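You operate a simulated robot arm through the tools that you are given. There is no shell and no other tool.

You are at the controls of a simulated robot arm. One attempt, no reset.

TASK
Run the mixer on slow for 1.0 min, then raise the lid.
Fine: set the time on the white dial and let the dial stop it; unlock to raise the lid; turn the red switch off last.

The check looks at the end state, three seconds after you hand in, the way a careful person would. Anything else that was tipped, shoved, dropped, spilled or broken makes it a failure. A push-on lid holds only when it is set on centred and level and pressed home; a screw cap is set on level and turned clockwise until tight.

THE ROBOT
A 6-joint arm with a two-finger parallel gripper, fixed in place. Base frame: the origin is at the foot of the arm, x ahead of it, y to its left, z up. Units: mm, rad, N and s.
With the tool pointing down near the work surface it reaches from about 100 to 640 mm from the base axis. Its first joint turns from -1.152 to 1.152 rad. Payload 2.45 kg.
The tool frame sits at the grasp point between the pads (the TCP): z along the fingers, y along the line on which they close. The tips reach 24 mm beyond it. The gripper opens to 68 mm. The fingers are 17 mm wide and 10 mm thick; the gripper's body (40 by 70 mm) begins 41 mm behind the TCP.
Orientation is that of the tool frame in the base frame, as a unit quaternion [x, y, z, w]. With the fingers straight down and closing along the base's y, the tool's x points along the base's -x, its y along +y and its z along -z.

THE INTERFACE
- The arm moves only by the tool send_rows. Its argument "plan" is a list of rows, each a list of 3 entries, a list of its own where there are three numbers: the shift along the tool's x, y, z in units of 25 mm (1.0 is 25 mm), then the turn, a rotation vector about the tool's x, y, z in units of 6 degrees (1.0 is 6 degrees), then the gripper command, from -1 (shut) to 1 (fully open), values between in proportion. In form: [[[x, y, z], [rx, ry, rz], fingers], ...]. A call has 1 to 20 rows; each row shifts and turns the commanded pose from where the row before left it, along the tool's axes as they then stand. A call with a number of a shift or a turn outside -1 to 1 is refused whole. Rows are played at 5 a second. More than 50 mm and 0.15 rad between two rows, or a gripper value outside its range, and nothing of the call is played. A pose out of reach is approached as far as the arm can. The call stops where the force on the tool passes 40 N (or 10 N more than at its start, if that is more) or the arm is blocked; 0.2 s more then pass. Each finger travels about 108 mm/s and halts on what it meets, pressing with about 29 N; the grip force reading is that of the motor and also rises with nothing between the fingers. The clock runs only during rows and for 0.2 s after the last one: add rows that do not move to give the fingers time. The reply holds the time, the measured pose of the TCP, the force on the tool along the base axes, the opening and the grip force, in the units named above and with some noise, with the torque about the TCP (base axes, N m) and any sound that the robot's microphone picked up, and new pictures: "views" is both (left out), scene, wrist or none.
- Cameras (640 x 400 px; columns grow to the right, rows downward): "scene" is fixed at [183.9, 436.2, 1480.6]; the picture's right is [-0.58, -0.81, 0.00], its down [-0.33, 0.24, -0.91] and it looks along [0.74, -0.53, -0.41] (base axes); focal length 257 px, centre (320, 200). "wrist" rides on the gripper at [84, 11, -75] in the tool frame; the picture's right is [-0.13, 0.99, 0.00], its down [-0.60, -0.08, -0.79] and it looks along [-0.79, -0.10, 0.61] (tool axes); focal length 251 px, centre (320, 200). There is no depth. A picture from a camera that has moved, and an enlarged one, comes with that camera's place and axes in the base frame and with its lens. The place of the scene camera against the robot may be out by one fixed shift of up to 12 mm in any direction.
- enlarge(camera, box): a new picture of the part [left, top, right, bottom] of that camera's present view, enlarged. It takes no simulated time.
- close_job(): hands the job in; it is judged then, once.

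Nothing tells you positions but the pictures and the camera data. Unless the task says otherwise, let go and move clear before handing in.

The tools are called after "Request:" as a command line: name --argument value ..., lists and objects as JSON in quotes. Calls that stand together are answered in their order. send_rows: Moves the arm, as the interface text tells. Its arguments: {"type":"object","properties":{"plan":{"type":"array"},"views":{"type":"string","enum":["both","scene","wrist","none"]}},"required":["plan"]} The other tools are called the same way: enlarge (camera, box) takes an enlarged picture of a part of a camera's view; close_job () hands the job in.

At the start:

```text
t: 0.0
ee_pos: [436.6, -11.1, 1424.9]
tcp_rot: [0.0, 1.0, 0.0, 0.0]
ft_force: [0.1, -0.2, 0.4]
wrist_torque: [-0.02, -0.04, 0.02]
gripper_width: 67.9
grasp_force: 0.0
```

scene: 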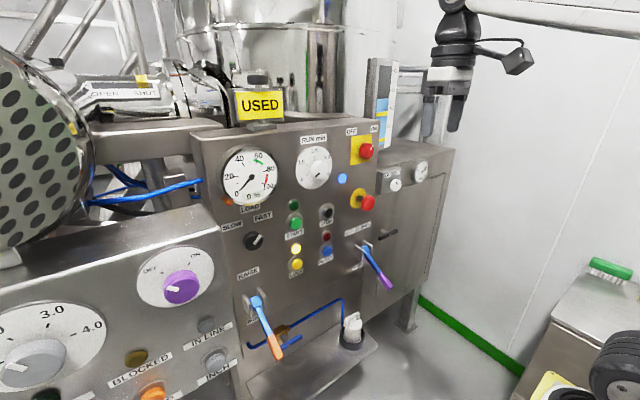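
wrist: 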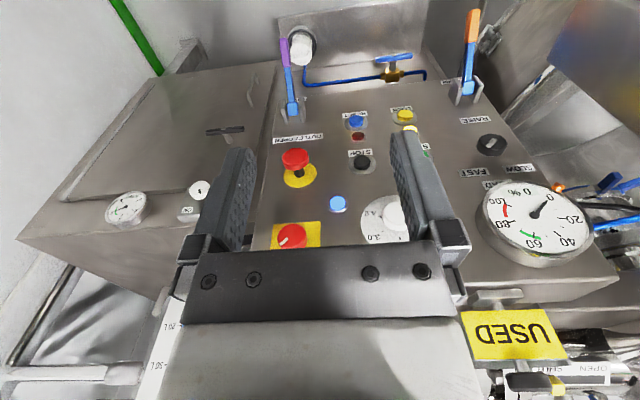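

I see a mixer control panel with a gauge, a white RUN min dial, red switches, buttons and levers. I'll enlarge the views to read the labels before moving.

Request:
enlarge --camera "scene" --box '[200, 110, 400, 235]'

Request:
enlarge --camera "scene" --box '[220, 200, 420, 325]'

Request:
enlarge --camera "wrist" --box '[240, 60, 560, 260]'

Request:
enlarge --camera "scene" --box '[0, 200, 260, 400]'

Request:
enlarge --camera "scene" --box '[0, 0, 320, 200]'

Request:
enlarge --camera "scene" --box '[320, 40, 480, 200]'

```text
3.20 times, centred on (300, 172) of scene
camera zoom: at [183.9, 436.2, 1480.6], right [-0.58, -0.81, 0.0], down [-0.33, 0.24, -0.91], along [0.74, -0.53, -0.41], focal length 822 px, centre (384, 288)
```

zoom: 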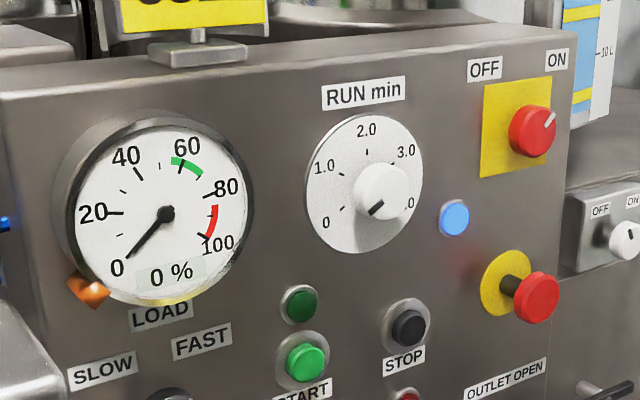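

```text
3.20 times, centred on (320, 262) of scene
camera zoom: at [183.9, 436.2, 1480.6], right [-0.58, -0.81, 0.0], down [-0.33, 0.24, -0.91], along [0.74, -0.53, -0.41], focal length 822 px, centre (320, 0)
```

zoom: 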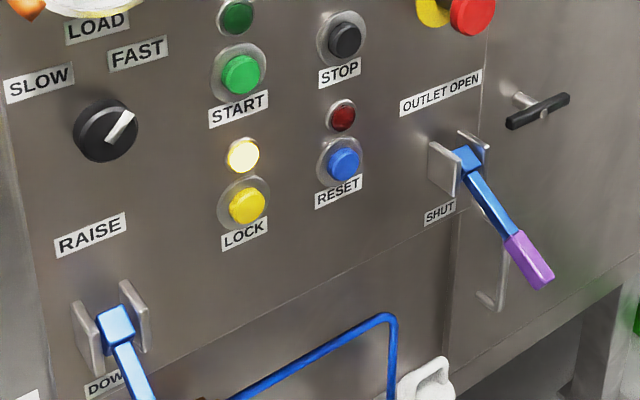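

```text
2.00 times, centred on (400, 160) of wrist
camera zoom: at [351.1, -0.3, 1500.7], right [0.13, 0.99, 0.0], down [0.6, -0.08, 0.79], along [0.79, -0.1, -0.61], focal length 503 px, centre (160, 280)
```

zoom: 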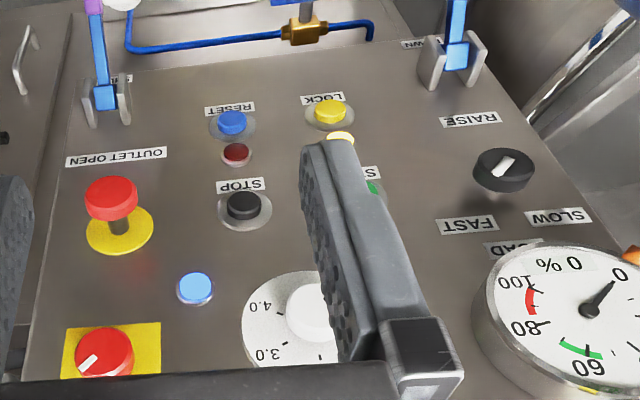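

```text
2.00 times, centred on (130, 300) of scene
camera zoom: at [183.9, 436.2, 1480.6], right [-0.58, -0.81, 0.0], down [-0.33, 0.24, -0.91], along [0.74, -0.53, -0.41], focal length 514 px, centre (700, 0)
```

zoom: 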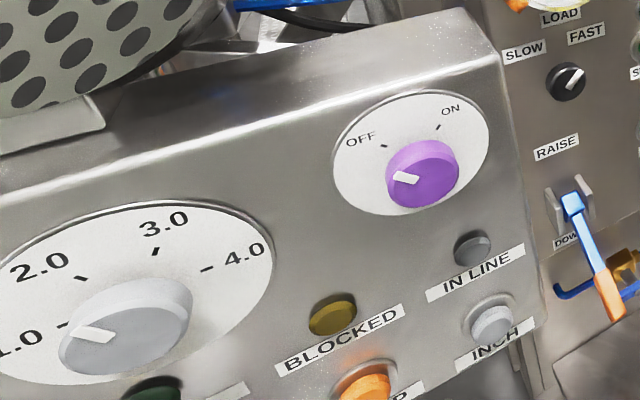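

```text
2.00 times, centred on (160, 100) of scene
camera zoom: at [183.9, 436.2, 1480.6], right [-0.58, -0.81, 0.0], down [-0.33, 0.24, -0.91], along [0.74, -0.53, -0.41], focal length 514 px, centre (640, 400)
```

zoom: 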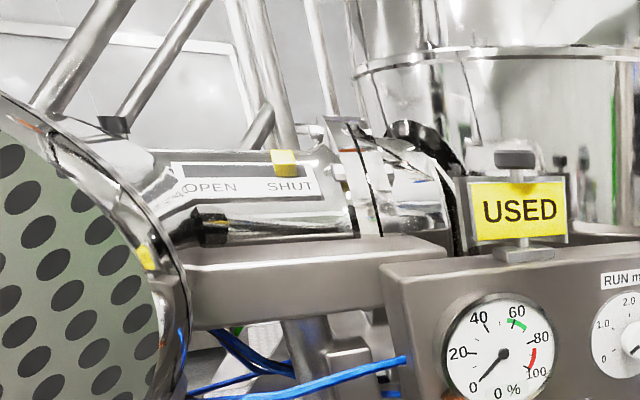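

```text
2.50 times, centred on (400, 120) of scene
camera zoom: at [183.9, 436.2, 1480.6], right [-0.58, -0.81, 0.0], down [-0.33, 0.24, -0.91], along [0.74, -0.53, -0.41], focal length 643 px, centre (120, 400)
```

zoom: 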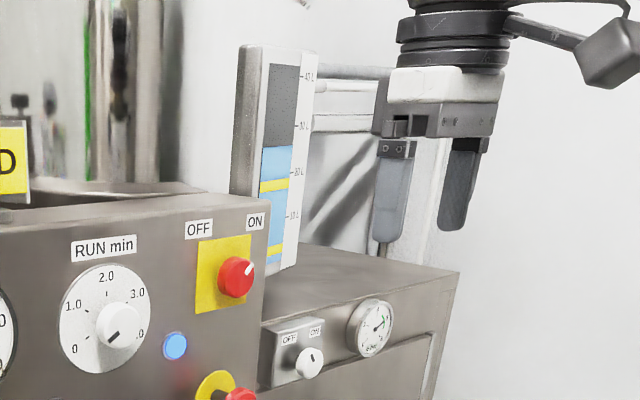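

The panel is a vertical plane at about x=711. From triangulation, the speed knob is near (688,267,1146), the RUN dial (692,73,1281), the red switch (693,-90,1307), START (704,144,1147) and LOCK (703,144,1012). First I'll turn the tool to point forward at the panel.

Request:
send_rows --plan '[[[0, 0, 0], [0, -1, 0], -1], [[0, 0, 0], [0, -1, 0], -1], [[0, 0, 0], [0, -1, 0], -1], [[0, 0, 0], [0, -1, 0], -1], [[0, 0, 0], [0, -1, 0], -1], [[0, 0, 0], [0, -1, 0], -1], [[0, 0, 0], [0, -1, 0], -1], [[0, 0, 0], [0, -1, 0], -1], [[0, 0, 0], [0, -1, 0], -1], [[0, 0, 0], [0, -1, 0], -1], [[0, 0, 0], [0, -1, 0], -1], [[0, 0, 0], [0, -1, 0], -1], [[0, 0, 0], [0, -1, 0], -1], [[0, 0, 0], [0, -1, 0], -1], [[0, 0, 0], [0, -1, 0], -1], [[0, 0, 0], [0, 0, 0], -1]]'

```text
t: 3.4
ee_pos: [561.0, -12.0, 1457.5]
tcp_rot: [-0.013, 0.742, 0.013, 0.671]
ft_force: [-0.2, -0.3, -0.8]
wrist_torque: [0.01, 0.02, -0.03]
gripper_width: 0.0
grasp_force: 23.6
out of reach, approached as far as the arm can: row 5, 6, 7, 8, 9, 10, 11, 12, 13, 14, 15
camera wrist: at [476.5, -3.3, 1382.0], right [-0.02, 0.99, 0.13], down [-0.72, -0.11, 0.68], along [0.69, -0.08, 0.72], focal length 251 px, centre (320, 200)
```

scene: 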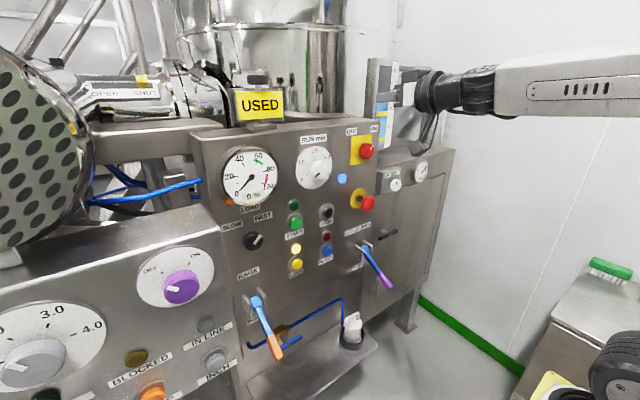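
wrist: 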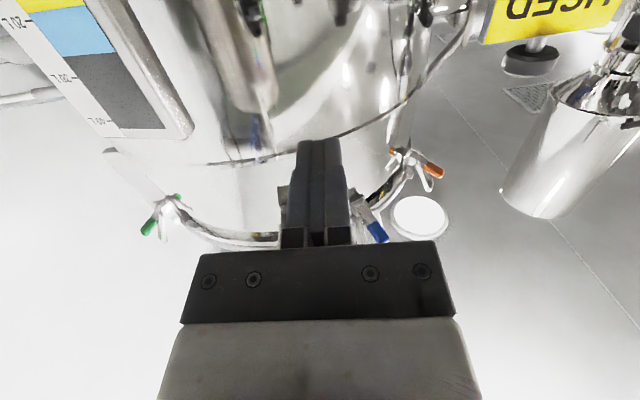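

The arm now points at the panel; commanding x=436 was too close in for that posture. I'll go to a standoff in front of the speed knob, gripper open, and look.

Request:
send_rows --plan '[[[0.5, 0, 1], [0, 0, 0], 1], [[0.5, 0, 1], [0, 0, 0], 1], [[0.5, 0, 1], [0, 0, 0], 1], [[0.5, 0.5, 1], [0, 0, 0], 1], [[0.9, 0.9, 0.75], [0, 0, 0], 1], [[0.9, 0.9, 0.75], [0, 0, 0], 1], [[0.9, 0.9, 0], [0, 0, 0], 1], [[0.9, 0.9, 0], [0, 0, 0], 1], [[0.9, 0.9, 0], [0, 0, 0], 1], [[0.9, 0.9, 0], [0, 0, 0], 1], [[0.9, 0.9, 0], [0, 0, 0], 1], [[0.9, 0.9, 0], [0, 0, 0], 1], [[0.9, 0.9, 0], [0, 0, 0], 1], [[0.9, 0.9, 0], [0, 0, 0], 1], [[0.16, 0.9, 0], [0, 0, 0], 1], [[0, 0.72, 0], [0, 0, 0], 1], [[0, 0, 0], [0, 0, 0], 1]]'

```text
t: 4.8
ee_pos: [672.2, 9.8, 1358.3]
tcp_rot: [-0.025, 0.751, 0.028, 0.66]
ft_force: [-49.3, 2.3, 2.3]
wrist_torque: [-0.08, -0.29, -1.81]
gripper_width: 62.9
grasp_force: 0.1
out of reach, approached as far as the arm can: row 5, 6
stopped in row 6: the force on the tool passed its limit at 75 N (the readings are from after the stop); the commanded pose is now the measured one
camera wrist: at [586.3, 13.6, 1284.5], right [-0.06, 0.99, 0.14], down [-0.7, -0.14, 0.7], along [0.71, -0.06, 0.7], focal length 251 px, centre (320, 200)
```

scene: 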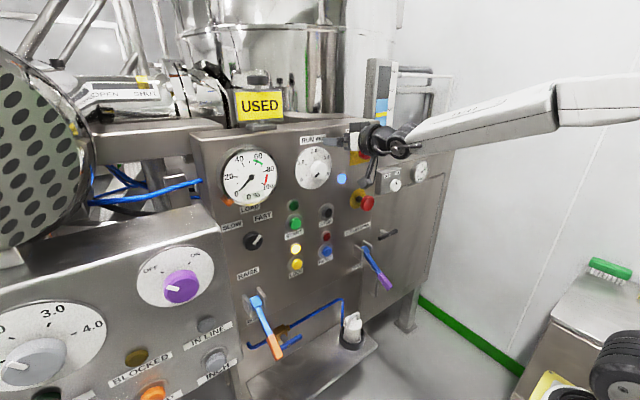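
wrist: 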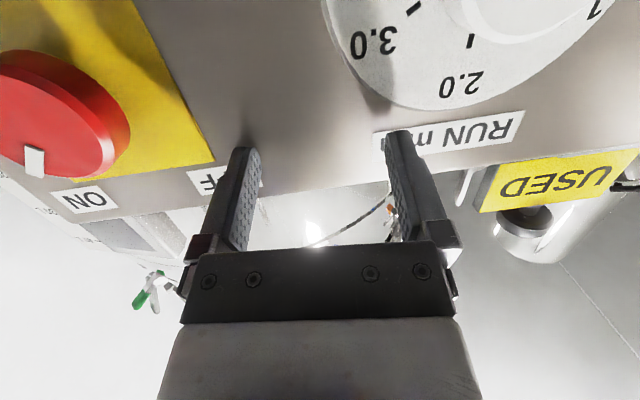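

The command was unreachable and the arm drifted forward until the fingertips touched the panel top. I'll back off straight and see how far the arm can hold this posture.

Request:
send_rows --plan '[[[0, 0, -0.6], [0, 0, 0], 1], [[0, 0, -0.6], [0, 0, 0], 1], [[0, 0, -0.8], [0, 0, 0], 1], [[0, 0, 0], [0, 0, 0], 1]]'

```text
t: 5.8
ee_pos: [626.3, 3.8, 1361.9]
tcp_rot: [-0.024, 0.752, 0.028, 0.658]
ft_force: [-0.2, -0.5, 0.4]
wrist_torque: [-0.01, 0.0, -0.05]
gripper_width: 68.0
grasp_force: 0.1
camera wrist: at [539.3, 10.0, 1289.0], right [-0.06, 0.99, 0.14], down [-0.7, -0.14, 0.7], along [0.71, -0.06, 0.7], focal length 251 px, centre (320, 200)
```

scene: 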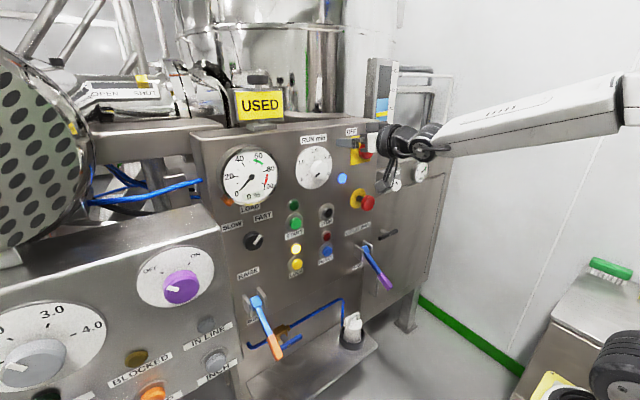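
wrist: 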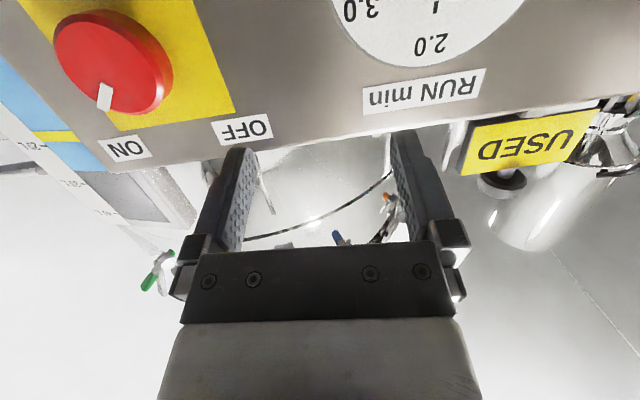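

Backing out worked cleanly with the tool tilted slightly down. I'll fix the small yaw and travel over to the speed knob standoff.

Request:
send_rows --plan '[[[0, 0, 0], [0.7, 0, 0.1], 1], [[0.725, 0.4, 0], [0, 0, 0], 1], [[0.725, 0.877, 0], [0, 0, 0], 1], [[0.725, 0.877, 0], [0, 0, 0], 1], [[0.725, 0.877, 0], [0, 0, 0], 1], [[0, 0, 0], [0, 0, 0], 1]]'

```text
t: 7.2
ee_pos: [617.7, -26.6, 1325.7]
tcp_rot: [0.001, 0.752, 0.007, 0.659]
ft_force: [0.1, 0.3, -0.3]
wrist_torque: [0.0, -0.01, 0.03]
gripper_width: 68.0
grasp_force: 0.0
out of reach, approached as far as the arm can: row 2, 3, 4, 5
camera wrist: at [532.0, -15.3, 1253.5], right [0.01, 0.99, 0.14], down [-0.71, -0.09, 0.7], along [0.71, -0.1, 0.7], focal length 251 px, centre (320, 200)
```

scene: 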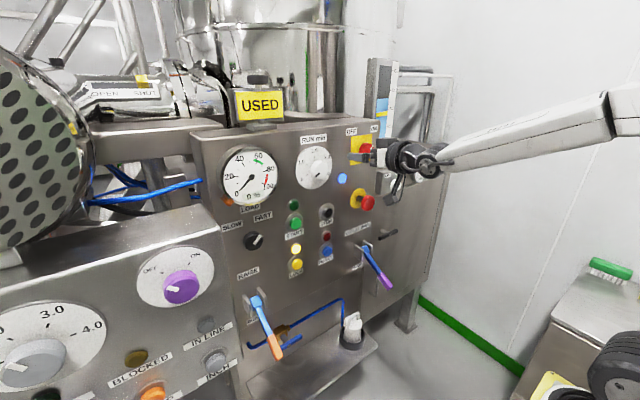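
wrist: 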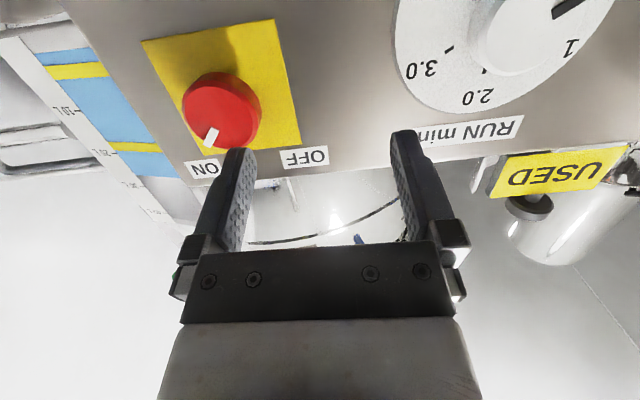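

The tool-forward posture seems limited by the wrist bend, with the tool unable to bend far up from the sloping forearm. I'll pitch the tool down again and move back to open space, so I can swing the wrist around into its flipped configuration.

Request:
send_rows --plan '[[[0, 0, 0], [0, 1, 0], -1], [[0, 0, 0], [0, 1, 0], -1], [[0, 0, 0], [0, 1, 0], -1], [[0, 0, 0], [0, 1, 0], -1], [[0, 0, 0], [0, 1, 0], -1], [[0, 0, 0], [0, 1, 0], -1], [[0, 0, 0], [0, 1, 0], -1], [[0, 0, 0], [0, 1, 0], -1], [[0, 0, 0], [0, 1, 0], -1], [[0, 0, 0], [0, 0.4, 0], -1], [[0.904, -0.613, -0.02], [0, 0, 0], -1], [[0.904, -0.613, -0.02], [0, 0, 0], -1], [[0.904, -0.613, -0.02], [0, 0, 0], -1], [[0.904, -0.613, -0.02], [0, 0, 0], -1], [[0.904, -0.613, -0.02], [0, 0, 0], -1], [[0.904, -0.613, -0.02], [0, 0, 0], -1], [[0, 0, 0], [0, 0, 0], -1]]'

```text
t: 10.8
ee_pos: [513.1, -110.9, 1246.0]
tcp_rot: [-0.021, 0.951, 0.022, 0.306]
ft_force: [0.1, -0.2, 0.6]
wrist_torque: [0.0, 0.01, -0.01]
gripper_width: 0.0
grasp_force: 24.0
out of reach, approached as far as the arm can: row 3, 4
camera wrist: at [400.3, -106.4, 1258.9], right [0.05, 0.99, 0.1], down [0.03, -0.11, 0.99], along [1.0, -0.05, -0.04], focal length 251 px, centre (320, 200)
```

scene: 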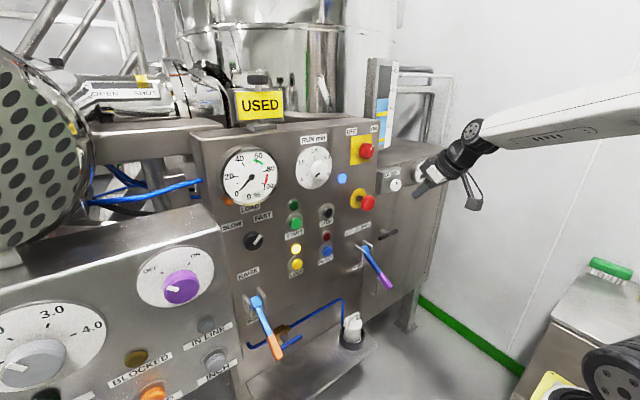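
wrist: 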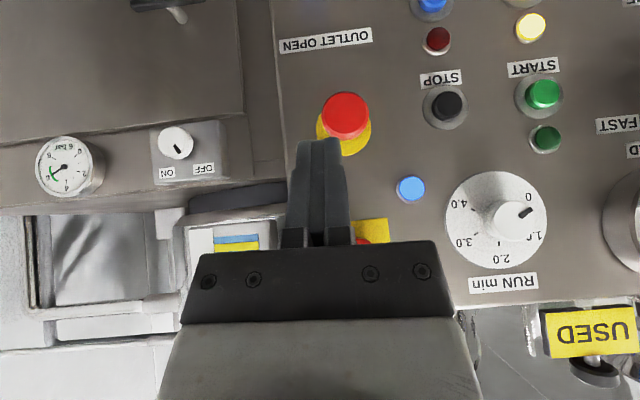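

Unreachable rows rebase the command to the measured pose, so I now account for that. I'll move back toward the centre and start swinging the tool around the forearm axis, via the right side, towards a flipped wrist.

Request:
send_rows --plan '[[[0, 1, 0], [0, 0, 0], -1], [[0, 1, 0], [0, 0, 0], -1], [[0, 1, 0], [0, 0, 0], -1], [[0, 1, 0], [0, 0, 0], -1], [[0, 1, 0], [0, 0, 0], -1], [[0, -0.375, 0], [0.559, 0, -0.829], -1], [[0, -0.375, 0], [0.559, 0, -0.829], -1], [[0, -0.375, 0], [0.559, 0, -0.829], -1], [[0, -0.375, 0], [0.559, 0, -0.829], -1], [[0, -0.375, 0], [0.559, 0, -0.829], -1], [[0, -0.375, 0], [0.559, 0, -0.829], -1], [[0, -0.375, 0], [0.559, 0, -0.829], -1], [[0, -0.375, 0], [0.559, 0, -0.829], -1], [[0, 0, 0], [0, 0, 0], -1]]'

```text
t: 13.8
ee_pos: [518.2, -55.2, 1274.4]
tcp_rot: [-0.27, 0.867, -0.301, 0.291]
ft_force: [-0.1, -0.2, 0.0]
wrist_torque: [0.02, 0.0, 0.0]
gripper_width: 0.0
grasp_force: 23.3
camera wrist: at [407.0, -75.0, 1287.6], right [-0.2, 0.75, -0.63], down [-0.09, 0.62, 0.78], along [0.98, 0.21, -0.06], focal length 251 px, centre (320, 200)
```

scene: 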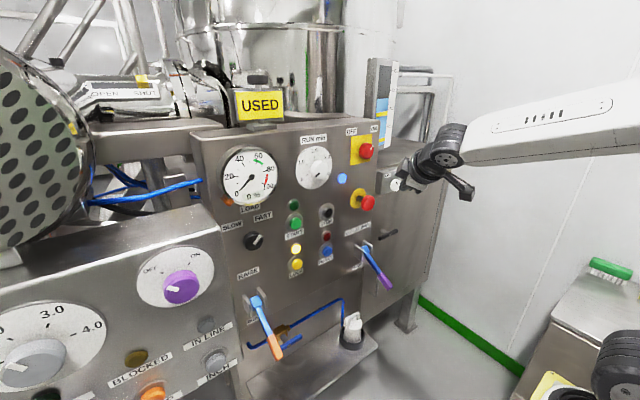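
wrist: 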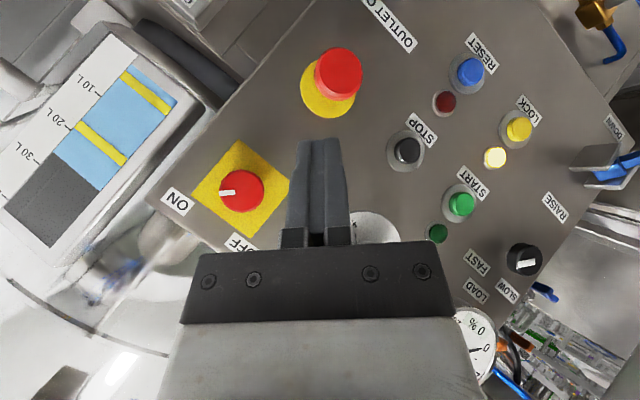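

The swing works with no limit so far. I'll continue it.

Request:
send_rows --plan '[[[0, -0.375, 0], [0.559, 0, -0.829], -1], [[0, -0.375, 0], [0.559, 0, -0.829], -1], [[0, -0.375, 0], [0.559, 0, -0.829], -1], [[0, -0.375, 0], [0.559, 0, -0.829], -1], [[0, -0.375, 0], [0.559, 0, -0.829], -1], [[0, -0.375, 0], [0.559, 0, -0.829], -1], [[0, -0.375, 0], [0.559, 0, -0.829], -1], [[0, -0.375, 0], [0.559, 0, -0.829], -1], [[0, -0.375, 0], [0.559, 0, -0.829], -1], [[0, -0.375, 0], [0.559, 0, -0.829], -1], [[0, -0.375, 0], [0.559, 0, -0.829], -1], [[0, -0.375, 0], [0.559, 0, -0.829], -1], [[0, 0, 0], [0, 0, 0], -1]]'

```text
t: 16.6
ee_pos: [555.1, -73.5, 1373.0]
tcp_rot: [0.545, -0.472, 0.669, -0.177]
ft_force: [-0.1, 0.2, 0.2]
wrist_torque: [0.0, 0.0, 0.07]
gripper_width: 0.0
grasp_force: 23.3
camera wrist: at [455.8, -108.9, 1414.1], right [-0.23, -0.39, -0.89], down [-0.48, 0.84, -0.24], along [0.84, 0.38, -0.38], focal length 251 px, centre (320, 200)
```

scene: 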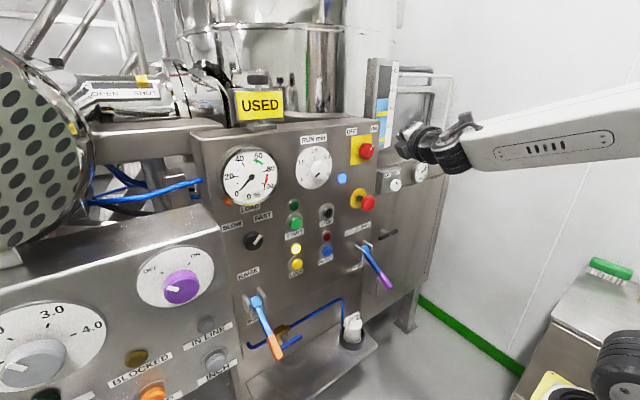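
wrist: 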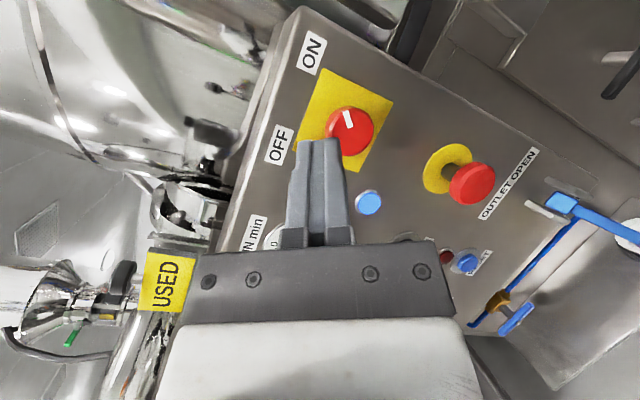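

Still no limit at 120°. I'll go the last 60°.

Request:
send_rows --plan '[[[0, -0.375, 0], [0.559, 0, -0.829], -1], [[0, -0.375, 0], [0.559, 0, -0.829], -1], [[0, -0.375, 0], [0.559, 0, -0.829], -1], [[0, -0.375, 0], [0.559, 0, -0.829], -1], [[0, -0.375, 0], [0.559, 0, -0.829], -1], [[0, -0.375, 0], [0.559, 0, -0.829], -1], [[0, -0.375, 0], [0.559, 0, -0.829], -1], [[0, -0.375, 0], [0.559, 0, -0.829], -1], [[0, -0.375, 0], [0.559, 0, -0.829], -1], [[0, -0.375, 0], [0.559, 0, -0.829], -1], [[0, 0, 0], [0, 0, 0], -1]]'

```text
t: 19.0
ee_pos: [561.4, 59.4, 1433.7]
tcp_rot: [0.618, 0.001, 0.785, -0.027]
ft_force: [0.1, -1.0, 0.0]
wrist_torque: [0.0, -0.02, -0.02]
gripper_width: 0.1
grasp_force: 23.3
out of reach, approached as far as the arm can: row 7, 8, 9, 10
camera wrist: at [469.0, 43.4, 1497.7], right [0.07, -0.98, -0.16], down [-0.63, 0.08, -0.77], along [0.77, 0.15, -0.62], focal length 251 px, centre (320, 200)
```

scene: 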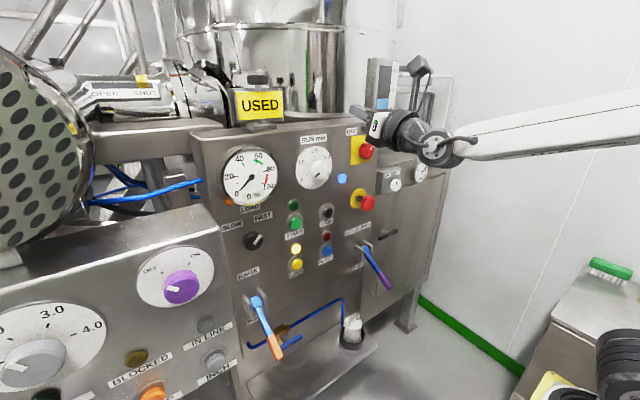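
wrist: 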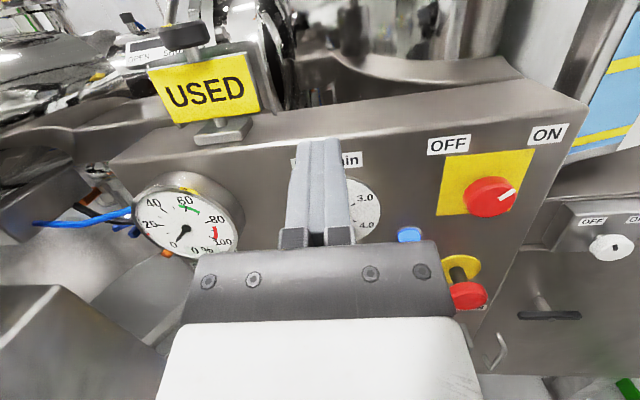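

The wrist is now flipped, with the camera above and the image upright. I'll level the tool and travel to the speed knob standoff.

Request:
send_rows --plan '[[[0, 0, 0], [0, -0.757, 0], -1], [[0, 0, 0], [0, -0.757, 0], -1], [[0, 0, 0], [0, -0.757, 0], -1], [[-0.886, -0.64, 0.1], [0, 0, 0], -1], [[-0.886, -0.64, 0.1], [0, 0, 0], -1], [[-0.886, -0.64, 0.1], [0, 0, 0], -1], [[-0.886, -0.64, 0.1], [0, 0, 0], -1], [[-0.886, -0.64, 0.1], [0, 0, 0], -1], [[-0.886, -0.64, 0.1], [0, 0, 0], -1], [[0, 0, 0], [0, 0, 0], -1]]'

```text
t: 21.2
ee_pos: [571.2, 160.6, 1302.5]
tcp_rot: [0.707, 0.007, 0.707, -0.028]
ft_force: [0.3, 0.4, -0.1]
wrist_torque: [0.02, 0.0, 0.0]
gripper_width: 0.1
grasp_force: 23.2
camera wrist: at [496.8, 143.7, 1387.2], right [0.05, -0.99, -0.16], down [-0.8, 0.06, -0.6], along [0.6, 0.16, -0.78], focal length 251 px, centre (320, 200)
```

scene: 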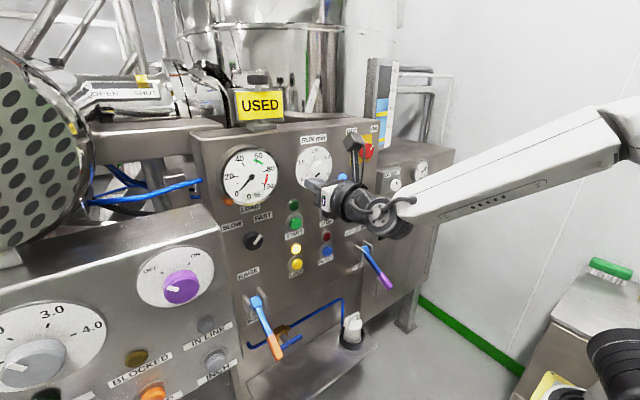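
wrist: 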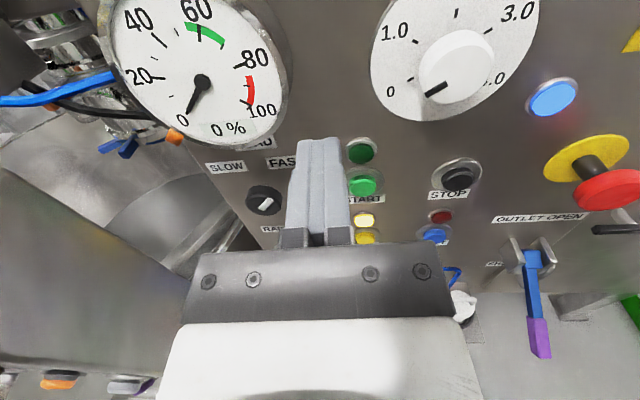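

The posture is now well behaved: level tool, TCP at (571,161,1302). I'll correct the small yaw and roll and go to the speed knob standoff at x≈630, gripper open.

Request:
send_rows --plan '[[[0, 0, 0], [-0.47, 0, -0.28], 1], [[-0.9, -0.608, 0.336], [0, 0, 0], 1], [[-0.9, -0.608, 0.336], [0, 0, 0], 1], [[-0.9, -0.608, 0.336], [0, 0, 0], 1], [[-0.9, -0.608, 0.336], [0, 0, 0], 1], [[-0.9, -0.608, 0.336], [0, 0, 0], 1], [[-0.9, -0.608, 0.336], [0, 0, 0], 1], [[-0.9, -0.608, 0.336], [0, 0, 0], 1], [[0, 0, 0], [0, 0, 0], 1]]'

```text
t: 23.2
ee_pos: [629.6, 267.1, 1146.4]
tcp_rot: [0.707, -0.002, 0.707, -0.001]
ft_force: [-0.8, -0.2, 0.5]
wrist_torque: [0.01, 0.0, 0.01]
gripper_width: 67.8
grasp_force: 0.0
camera wrist: at [554.8, 256.1, 1231.0], right [0.0, -0.99, -0.13], down [-0.79, 0.08, -0.6], along [0.61, 0.1, -0.79], focal length 251 px, centre (320, 200)
```

scene: 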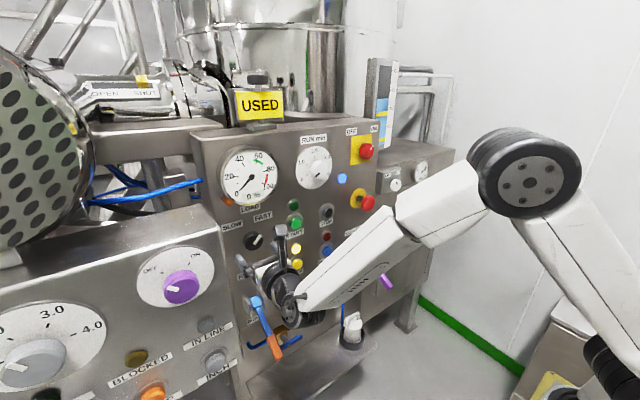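
wrist: 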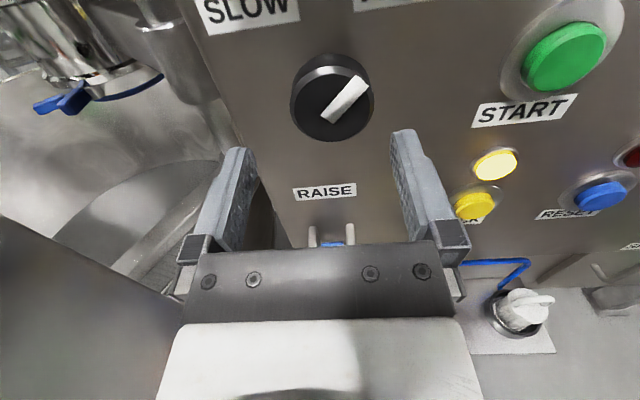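

The TCP is in front of the speed knob. I'll take an enlarged look to centre on it and read its pointer.

Request:
enlarge --camera "wrist" --box '[180, 0, 500, 200]'

```text
2.00 times, centred on (340, 100) of wrist
camera zoom: at [554.8, 256.1, 1231.0], right [0.0, -0.99, -0.13], down [-0.79, 0.08, -0.6], along [0.61, 0.1, -0.79], focal length 503 px, centre (280, 400)
```

zoom: 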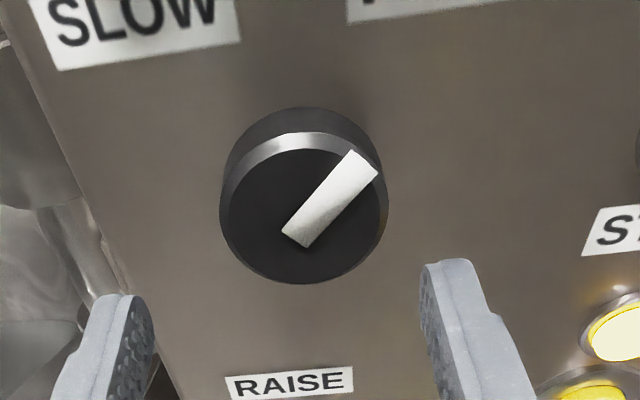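

The knob is about 49 mm across, centred near (690,260,1147), and its pointer is 45° to the right on FAST. I'll pre-roll the tool +90° at standoff, so turning it anticlockwise brings the camera back on top, clear of the left machine.

Request:
send_rows --plan '[[[0.03, 0.28, 0], [0, 0, 1], 1], [[0, 0, 0], [0, 0, 1], 1], [[0, 0, 0], [0, 0, 1], 1], [[0, 0, 0], [0, 0, 1], 1], [[0, 0, 0], [0, 0, 1], 1], [[0, 0, 0], [0, 0, 1], 1], [[0, 0, 0], [0, 0, 1], 1], [[0, 0, 0], [0, 0, 1], 1], [[0, 0, 0], [0, 0, 1], 1], [[0, 0, 0], [0, 0, 1], 1], [[0, 0, 0], [0, 0, 1], 1], [[0, 0, 0], [0, 0, 1], 1], [[0, 0, 0], [0, 0, 1], 1], [[0, 0, 0], [0, 0, 1], 1], [[0, 0, 0], [0, 0, 1], 1], [[0, 0, 0], [0, 0, 0], 1]]'

```text
t: 26.6
ee_pos: [629.4, 260.2, 1147.6]
tcp_rot: [-0.499, 0.501, -0.499, 0.5]
ft_force: [0.2, -0.5, -0.2]
wrist_torque: [0.0, -0.01, 0.0]
gripper_width: 68.1
grasp_force: 0.1
camera wrist: at [553.8, 176.4, 1136.6], right [0.0, 0.13, -0.99], down [-0.79, 0.6, 0.08], along [0.61, 0.79, 0.1], focal length 251 px, centre (320, 200)
```

scene: 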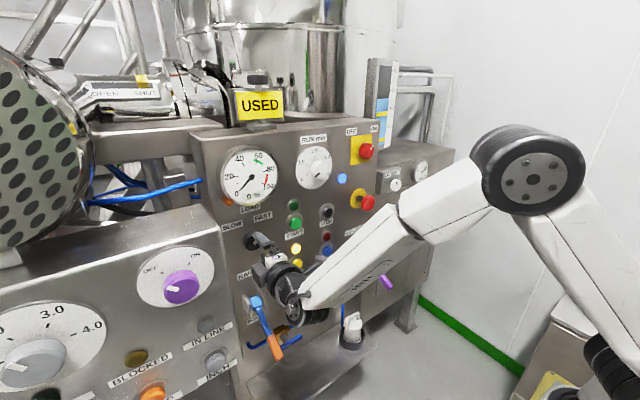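
wrist: 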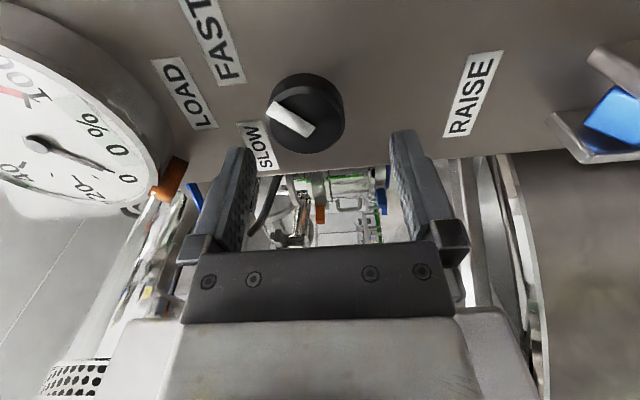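

The roll worked. I'll check the vertical centring from this side view.

Request:
enlarge --camera "wrist" --box '[200, 40, 440, 190]'

```text
2.67 times, centred on (320, 115) of wrist
camera zoom: at [553.8, 176.4, 1136.6], right [0.0, 0.13, -0.99], down [-0.79, 0.6, 0.08], along [0.61, 0.79, 0.1], focal length 670 px, centre (320, 427)
```

zoom: 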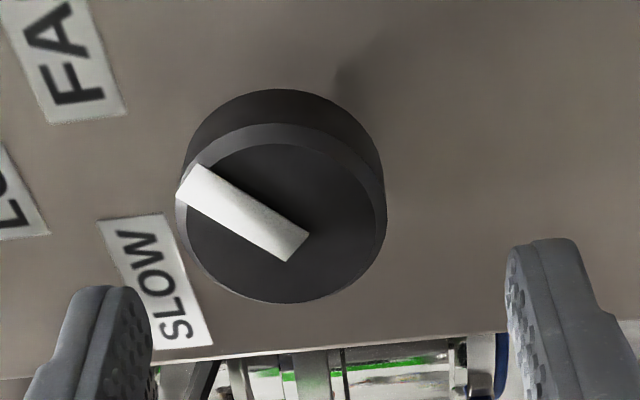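

From the two views the knob front is at about (676,260,1155). The earlier contact puts the panel face at x≈696. I'll centre, advance to TCP x=668 and grip.

Request:
send_rows --plan '[[[0, -0.3, 0.3], [0, 0, 0], 1], [[0, 0, 0.4], [0, 0, 0], 1], [[0, 0, 0.4], [0, 0, 0], 1], [[0, 0, 0.4], [0, 0, 0], 1], [[0, 0, 0], [0, 0, 0], 1], [[0, 0, 0], [0, 0, 0], -0.6], [[0, 0, 0], [0, 0, 0], -0.6], [[0, 0, 0], [0, 0, 0], -0.6]]'

```text
t: 28.4
ee_pos: [668.1, 259.9, 1155.3]
tcp_rot: [-0.499, 0.5, -0.5, 0.501]
ft_force: [2.9, -0.6, 7.2]
wrist_torque: [-0.01, 0.29, -0.05]
gripper_width: 43.2
grasp_force: 45.5
camera wrist: at [591.8, 176.2, 1144.3], right [0.0, 0.13, -0.99], down [-0.79, 0.6, 0.08], along [0.61, 0.79, 0.11], focal length 251 px, centre (320, 200)
```

scene: 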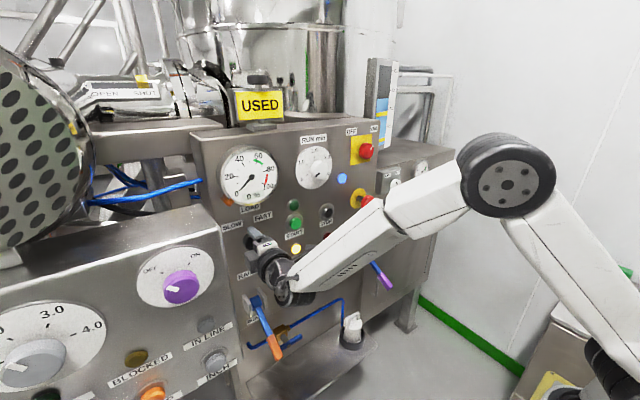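
wrist: 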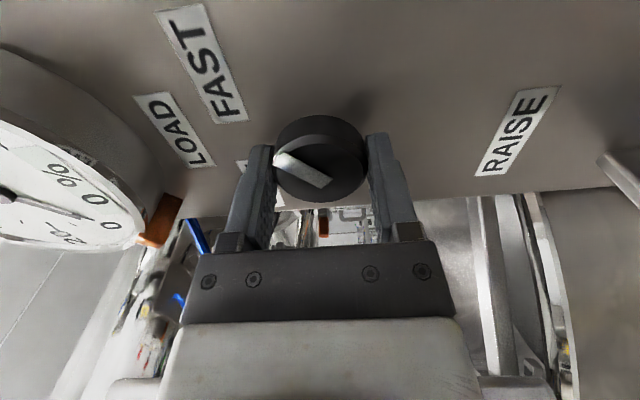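

Gripped the speed knob at 43 mm. Now I'll turn it 90° anticlockwise to SLOW.

Request:
send_rows --plan '[[[0, 0, 0], [0, 0, -1], -0.6], [[0, 0, 0], [0, 0, -1], -0.6], [[0, 0, 0], [0, 0, -1], -0.6], [[0, 0, 0], [0, 0, -1], -0.6], [[0, 0, 0], [0, 0, -1], -0.6], [[0, 0, 0], [0, 0, -1], -0.6], [[0, 0, 0], [0, 0, -1], -0.6], [[0, 0, 0], [0, 0, -1], -0.6], [[0, 0, 0], [0, 0, -1], -0.6], [[0, 0, 0], [0, 0, -1], -0.6], [[0, 0, 0], [0, 0, -1], -0.6], [[0, 0, 0], [0, 0, -1], -0.6], [[0, 0, 0], [0, 0, -1], -0.6], [[0, 0, 0], [0, 0, -1], -0.6], [[0, 0, 0], [0, 0, -1], -0.6], [[0, 0, 0], [0, 0, 0], -0.6]]'

```text
t: 31.8
ee_pos: [668.2, 259.8, 1155.1]
tcp_rot: [0.707, -0.001, 0.707, 0.0]
ft_force: [25.9, -7.8, 8.7]
wrist_torque: [0.03, -0.83, -0.17]
gripper_width: 43.3
grasp_force: 45.3
camera wrist: at [591.6, 249.0, 1239.3], right [0.0, -0.99, -0.13], down [-0.79, 0.08, -0.6], along [0.61, 0.1, -0.79], focal length 251 px, centre (320, 200)
```

scene: 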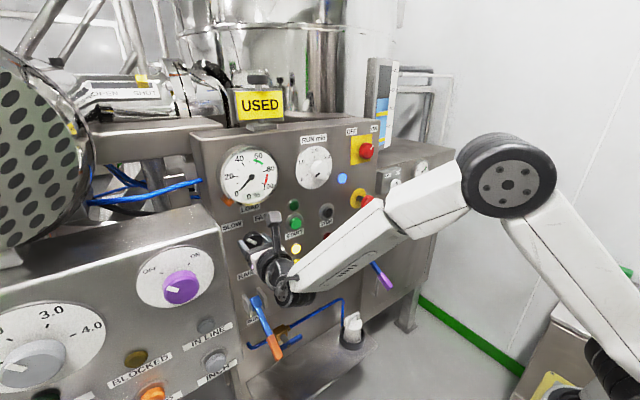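
wrist: 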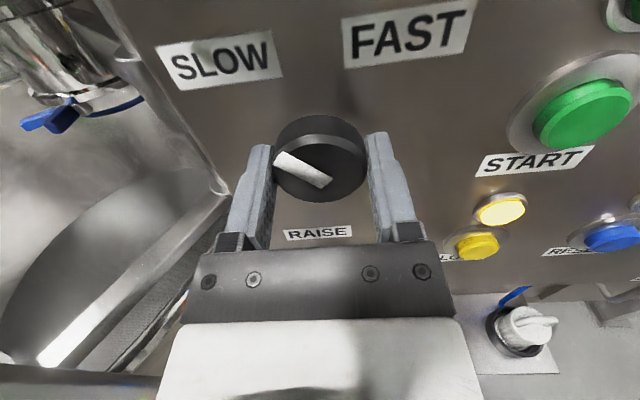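

The pointer now points to SLOW. I'll release and back off to verify.

Request:
send_rows --plan '[[[0, 0, 0], [0, 0, 0], 1], [[0, 0, 0], [0, 0, 0], 1], [[0, 0, -0.5], [0, 0, 0], 1], [[0, 0, -0.7], [0, 0, 0], 1], [[0, 0, -0.7], [0, 0, 0], 1], [[0, 0, 0], [0, 0, 0], 1]]' --views "wrist"

Request:
enlarge --camera "wrist" --box '[180, 0, 500, 200]'

Request:
enlarge --camera "scene" --box '[200, 110, 400, 235]'

```text
t: 33.2
ee_pos: [619.5, 260.6, 1154.3]
tcp_rot: [0.707, 0.0, 0.707, -0.001]
ft_force: [-1.1, -0.6, 0.3]
wrist_torque: [0.03, 0.0, 0.02]
gripper_width: 68.0
grasp_force: 0.0
camera wrist: at [543.6, 249.2, 1239.6], right [0.0, -0.99, -0.13], down [-0.79, 0.08, -0.6], along [0.61, 0.1, -0.79], focal length 251 px, centre (320, 200)
```

wrist: 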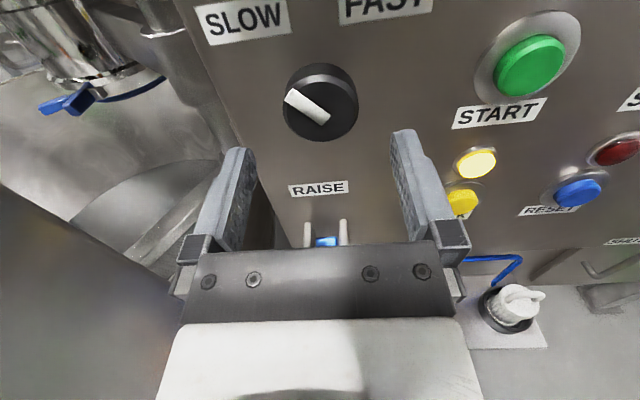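

```text
2.00 times, centred on (340, 100) of wrist
camera zoom: at [543.6, 249.2, 1239.6], right [0.0, -0.99, -0.13], down [-0.79, 0.08, -0.6], along [0.61, 0.1, -0.79], focal length 503 px, centre (280, 400)
```

zoom: 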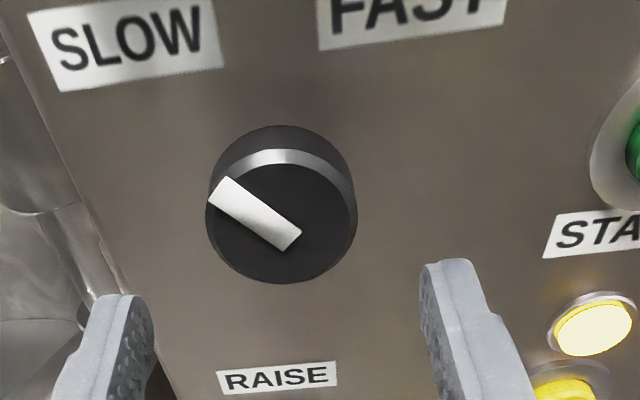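

```text
3.20 times, centred on (300, 172) of scene
camera zoom: at [183.9, 436.2, 1480.6], right [-0.58, -0.81, 0.0], down [-0.33, 0.24, -0.91], along [0.74, -0.53, -0.41], focal length 822 px, centre (384, 288)
```

zoom: 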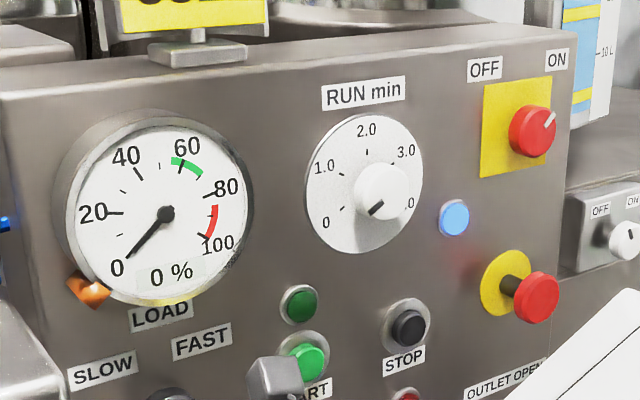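

The speed knob is on SLOW. Next is the RUN dial, now estimated near (680,66,1290); I'll move across at a safe distance from the protruding gauge.

Request:
send_rows --plan '[[[0, 0, -1], [0, 0, 0], 1], [[0.675, 0.973, 0], [0, 0, 0], 1], [[0.675, 0.973, 0], [0, 0, 0], 1], [[0.675, 0.973, 0], [0, 0, 0], 1], [[0.675, 0.973, 0], [0, 0, 0], 1], [[0.675, 0.973, 0], [0, 0, 0], 1], [[0.675, 0.973, 0], [0, 0, 0], 1], [[0.675, 0.973, 0], [0, 0, 0], 1], [[0.675, 0.973, 0], [0, 0, 0], 1], [[0, 0, 0.8], [0, 0, 0], 1], [[0, 0, 0], [0, 0, 0], 1]]'

Request:
enlarge --camera "wrist" --box '[180, 0, 500, 200]'

```text
t: 35.6
ee_pos: [615.1, 65.9, 1288.3]
tcp_rot: [0.707, -0.001, 0.707, -0.001]
ft_force: [-0.7, -0.7, -0.4]
wrist_torque: [0.02, -0.02, 0.0]
gripper_width: 68.0
grasp_force: 0.1
camera wrist: at [538.5, 54.9, 1374.0], right [0.0, -0.99, -0.13], down [-0.79, 0.08, -0.6], along [0.61, 0.1, -0.79], focal length 251 px, centre (320, 200)
```

scene: 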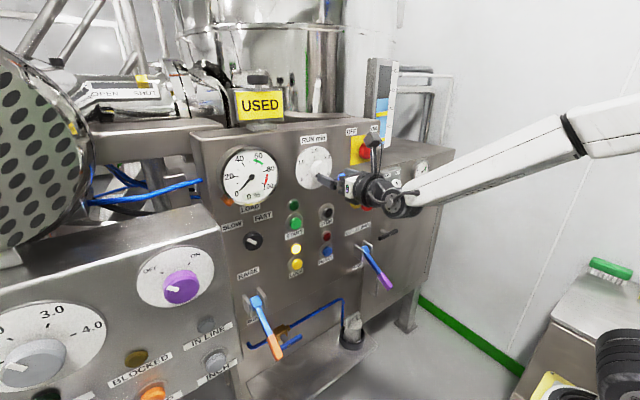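
wrist: 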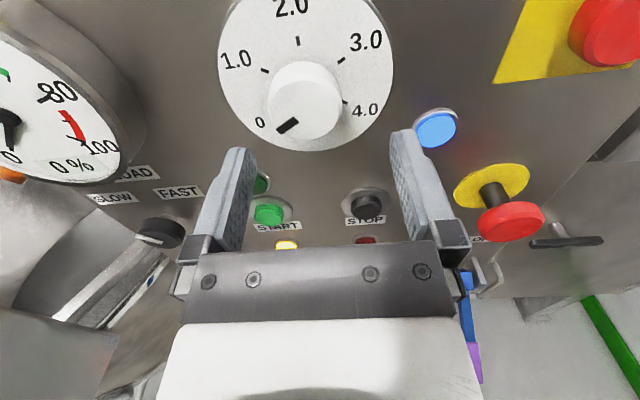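

```text
2.00 times, centred on (340, 100) of wrist
camera zoom: at [538.5, 54.9, 1374.0], right [0.0, -0.99, -0.13], down [-0.79, 0.08, -0.6], along [0.61, 0.1, -0.79], focal length 503 px, centre (280, 400)
```

zoom: 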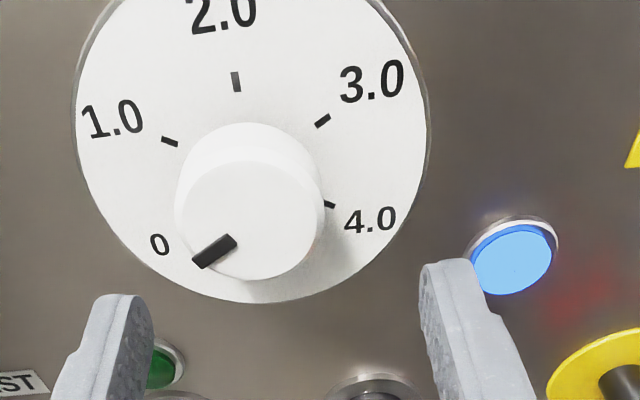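

The dial spans 60° per minute (0 at −120°, 1.0 at −60°, 2.0 at the top), and its pointer is exactly at 0. The knob centre is about (666,74,1293), so I'll centre, advance and grip.

Request:
send_rows --plan '[[[0.17, -0.325, 0.2], [0, 0, 0], 1], [[0, 0, 0.4], [0, 0, 0], 1], [[0, 0, 0.4], [0, 0, 0], 1], [[0, 0, 0.4], [0, 0, 0], 1], [[0, 0, 0.4], [0, 0, 0], 1], [[0, 0, 0], [0, 0, 0], 1], [[0, 0, 0], [0, 0, 0], -0.6], [[0, 0, 0], [0, 0, 0], -0.6], [[0, 0, 0], [0, 0, 0], -0.6]]' --views "wrist"

Request:
enlarge --camera "wrist" --box '[180, 0, 500, 200]'

```text
t: 37.6
ee_pos: [660.4, 74.6, 1292.2]
tcp_rot: [0.707, 0.0, 0.707, -0.001]
ft_force: [4.1, 5.2, 1.5]
wrist_torque: [0.01, 0.1, 0.2]
gripper_width: 43.6
grasp_force: 44.7
camera wrist: at [584.1, 63.7, 1377.6], right [0.0, -0.99, -0.13], down [-0.79, 0.08, -0.6], along [0.61, 0.1, -0.79], focal length 251 px, centre (320, 200)
```

wrist: 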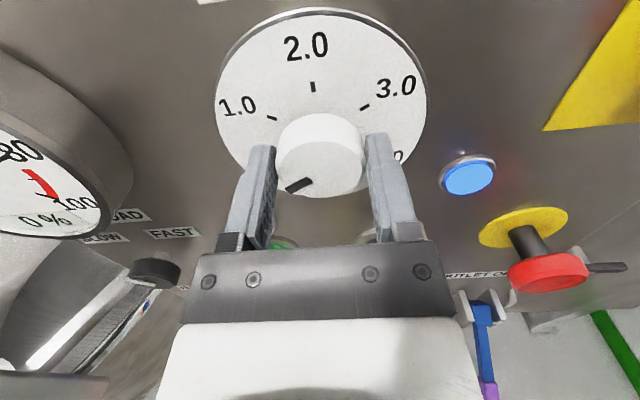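

```text
2.00 times, centred on (340, 100) of wrist
camera zoom: at [584.1, 63.7, 1377.6], right [0.0, -0.99, -0.13], down [-0.79, 0.08, -0.6], along [0.61, 0.1, -0.79], focal length 503 px, centre (280, 400)
```

zoom: 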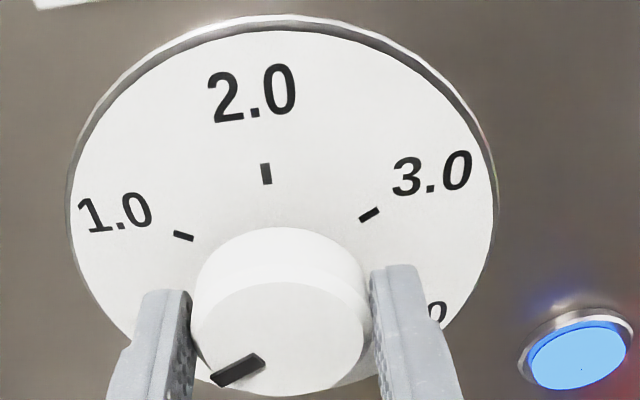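

Gripped at 43.6 mm and centred. I'll turn it 60° clockwise to 1.0.

Request:
send_rows --plan '[[[0, 0, 0], [0, 0, 1], -0.6], [[0, 0, 0], [0, 0, 1], -0.6], [[0, 0, 0], [0, 0, 1], -0.6], [[0, 0, 0], [0, 0, 1], -0.6], [[0, 0, 0], [0, 0, 1], -0.6], [[0, 0, 0], [0, 0, 1], -0.6], [[0, 0, 0], [0, 0, 1], -0.6], [[0, 0, 0], [0, 0, 1], -0.6], [[0, 0, 0], [0, 0, 1], -0.6], [[0, 0, 0], [0, 0, 1], -0.6], [[0, 0, 0], [0, 0, 0], -0.6], [[0, 0, 0], [0, 0, 0], -0.6]]'

Request:
enlarge --camera "wrist" --box '[180, 0, 500, 200]'

Request:
enlarge --camera "scene" --box '[200, 110, 400, 235]'

```text
t: 40.2
ee_pos: [659.5, 71.8, 1291.1]
tcp_rot: [0.613, -0.356, 0.611, -0.354]
ft_force: [-10.6, -18.2, -13.7]
wrist_torque: [-0.05, 0.2, -0.7]
gripper_width: 43.4
grasp_force: 45.0
camera wrist: at [584.1, -5.8, 1324.8], right [0.0, -0.38, -0.92], down [-0.79, 0.56, -0.23], along [0.61, 0.73, -0.3], focal length 251 px, centre (320, 200)
```

scene: 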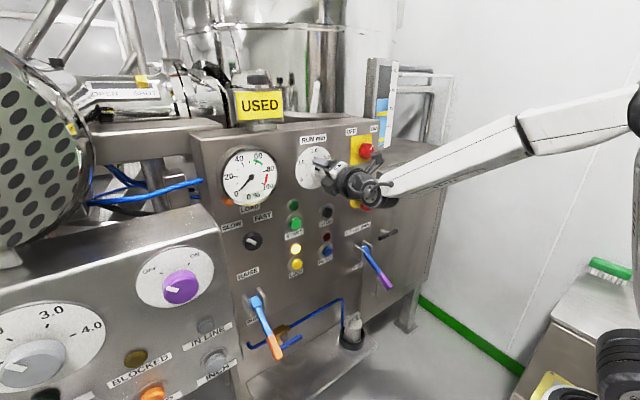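
wrist: 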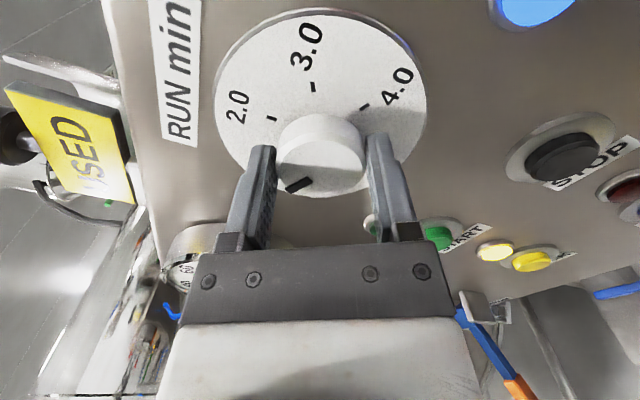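

```text
2.00 times, centred on (340, 100) of wrist
camera zoom: at [584.1, -5.8, 1324.8], right [0.0, -0.38, -0.92], down [-0.79, 0.56, -0.23], along [0.61, 0.73, -0.3], focal length 503 px, centre (280, 400)
```

zoom: 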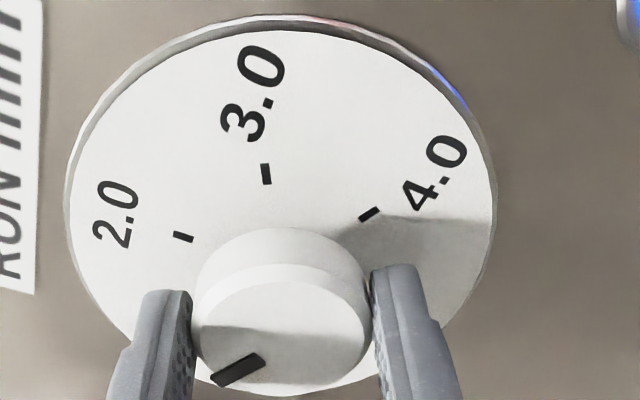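

```text
3.20 times, centred on (300, 172) of scene
camera zoom: at [183.8, 435.5, 1480.8], right [-0.58, -0.81, 0.0], down [-0.33, 0.24, -0.91], along [0.74, -0.53, -0.41], focal length 822 px, centre (384, 288)
```

zoom: 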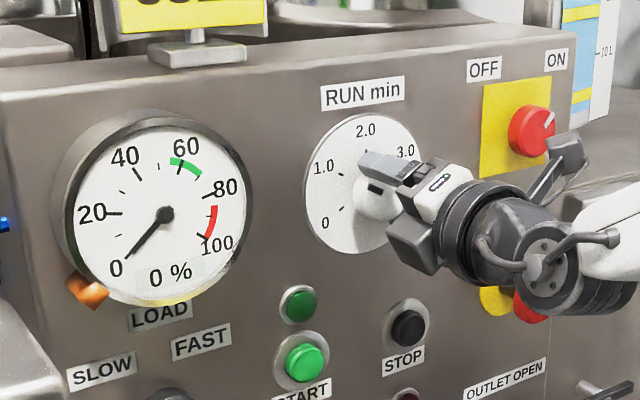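

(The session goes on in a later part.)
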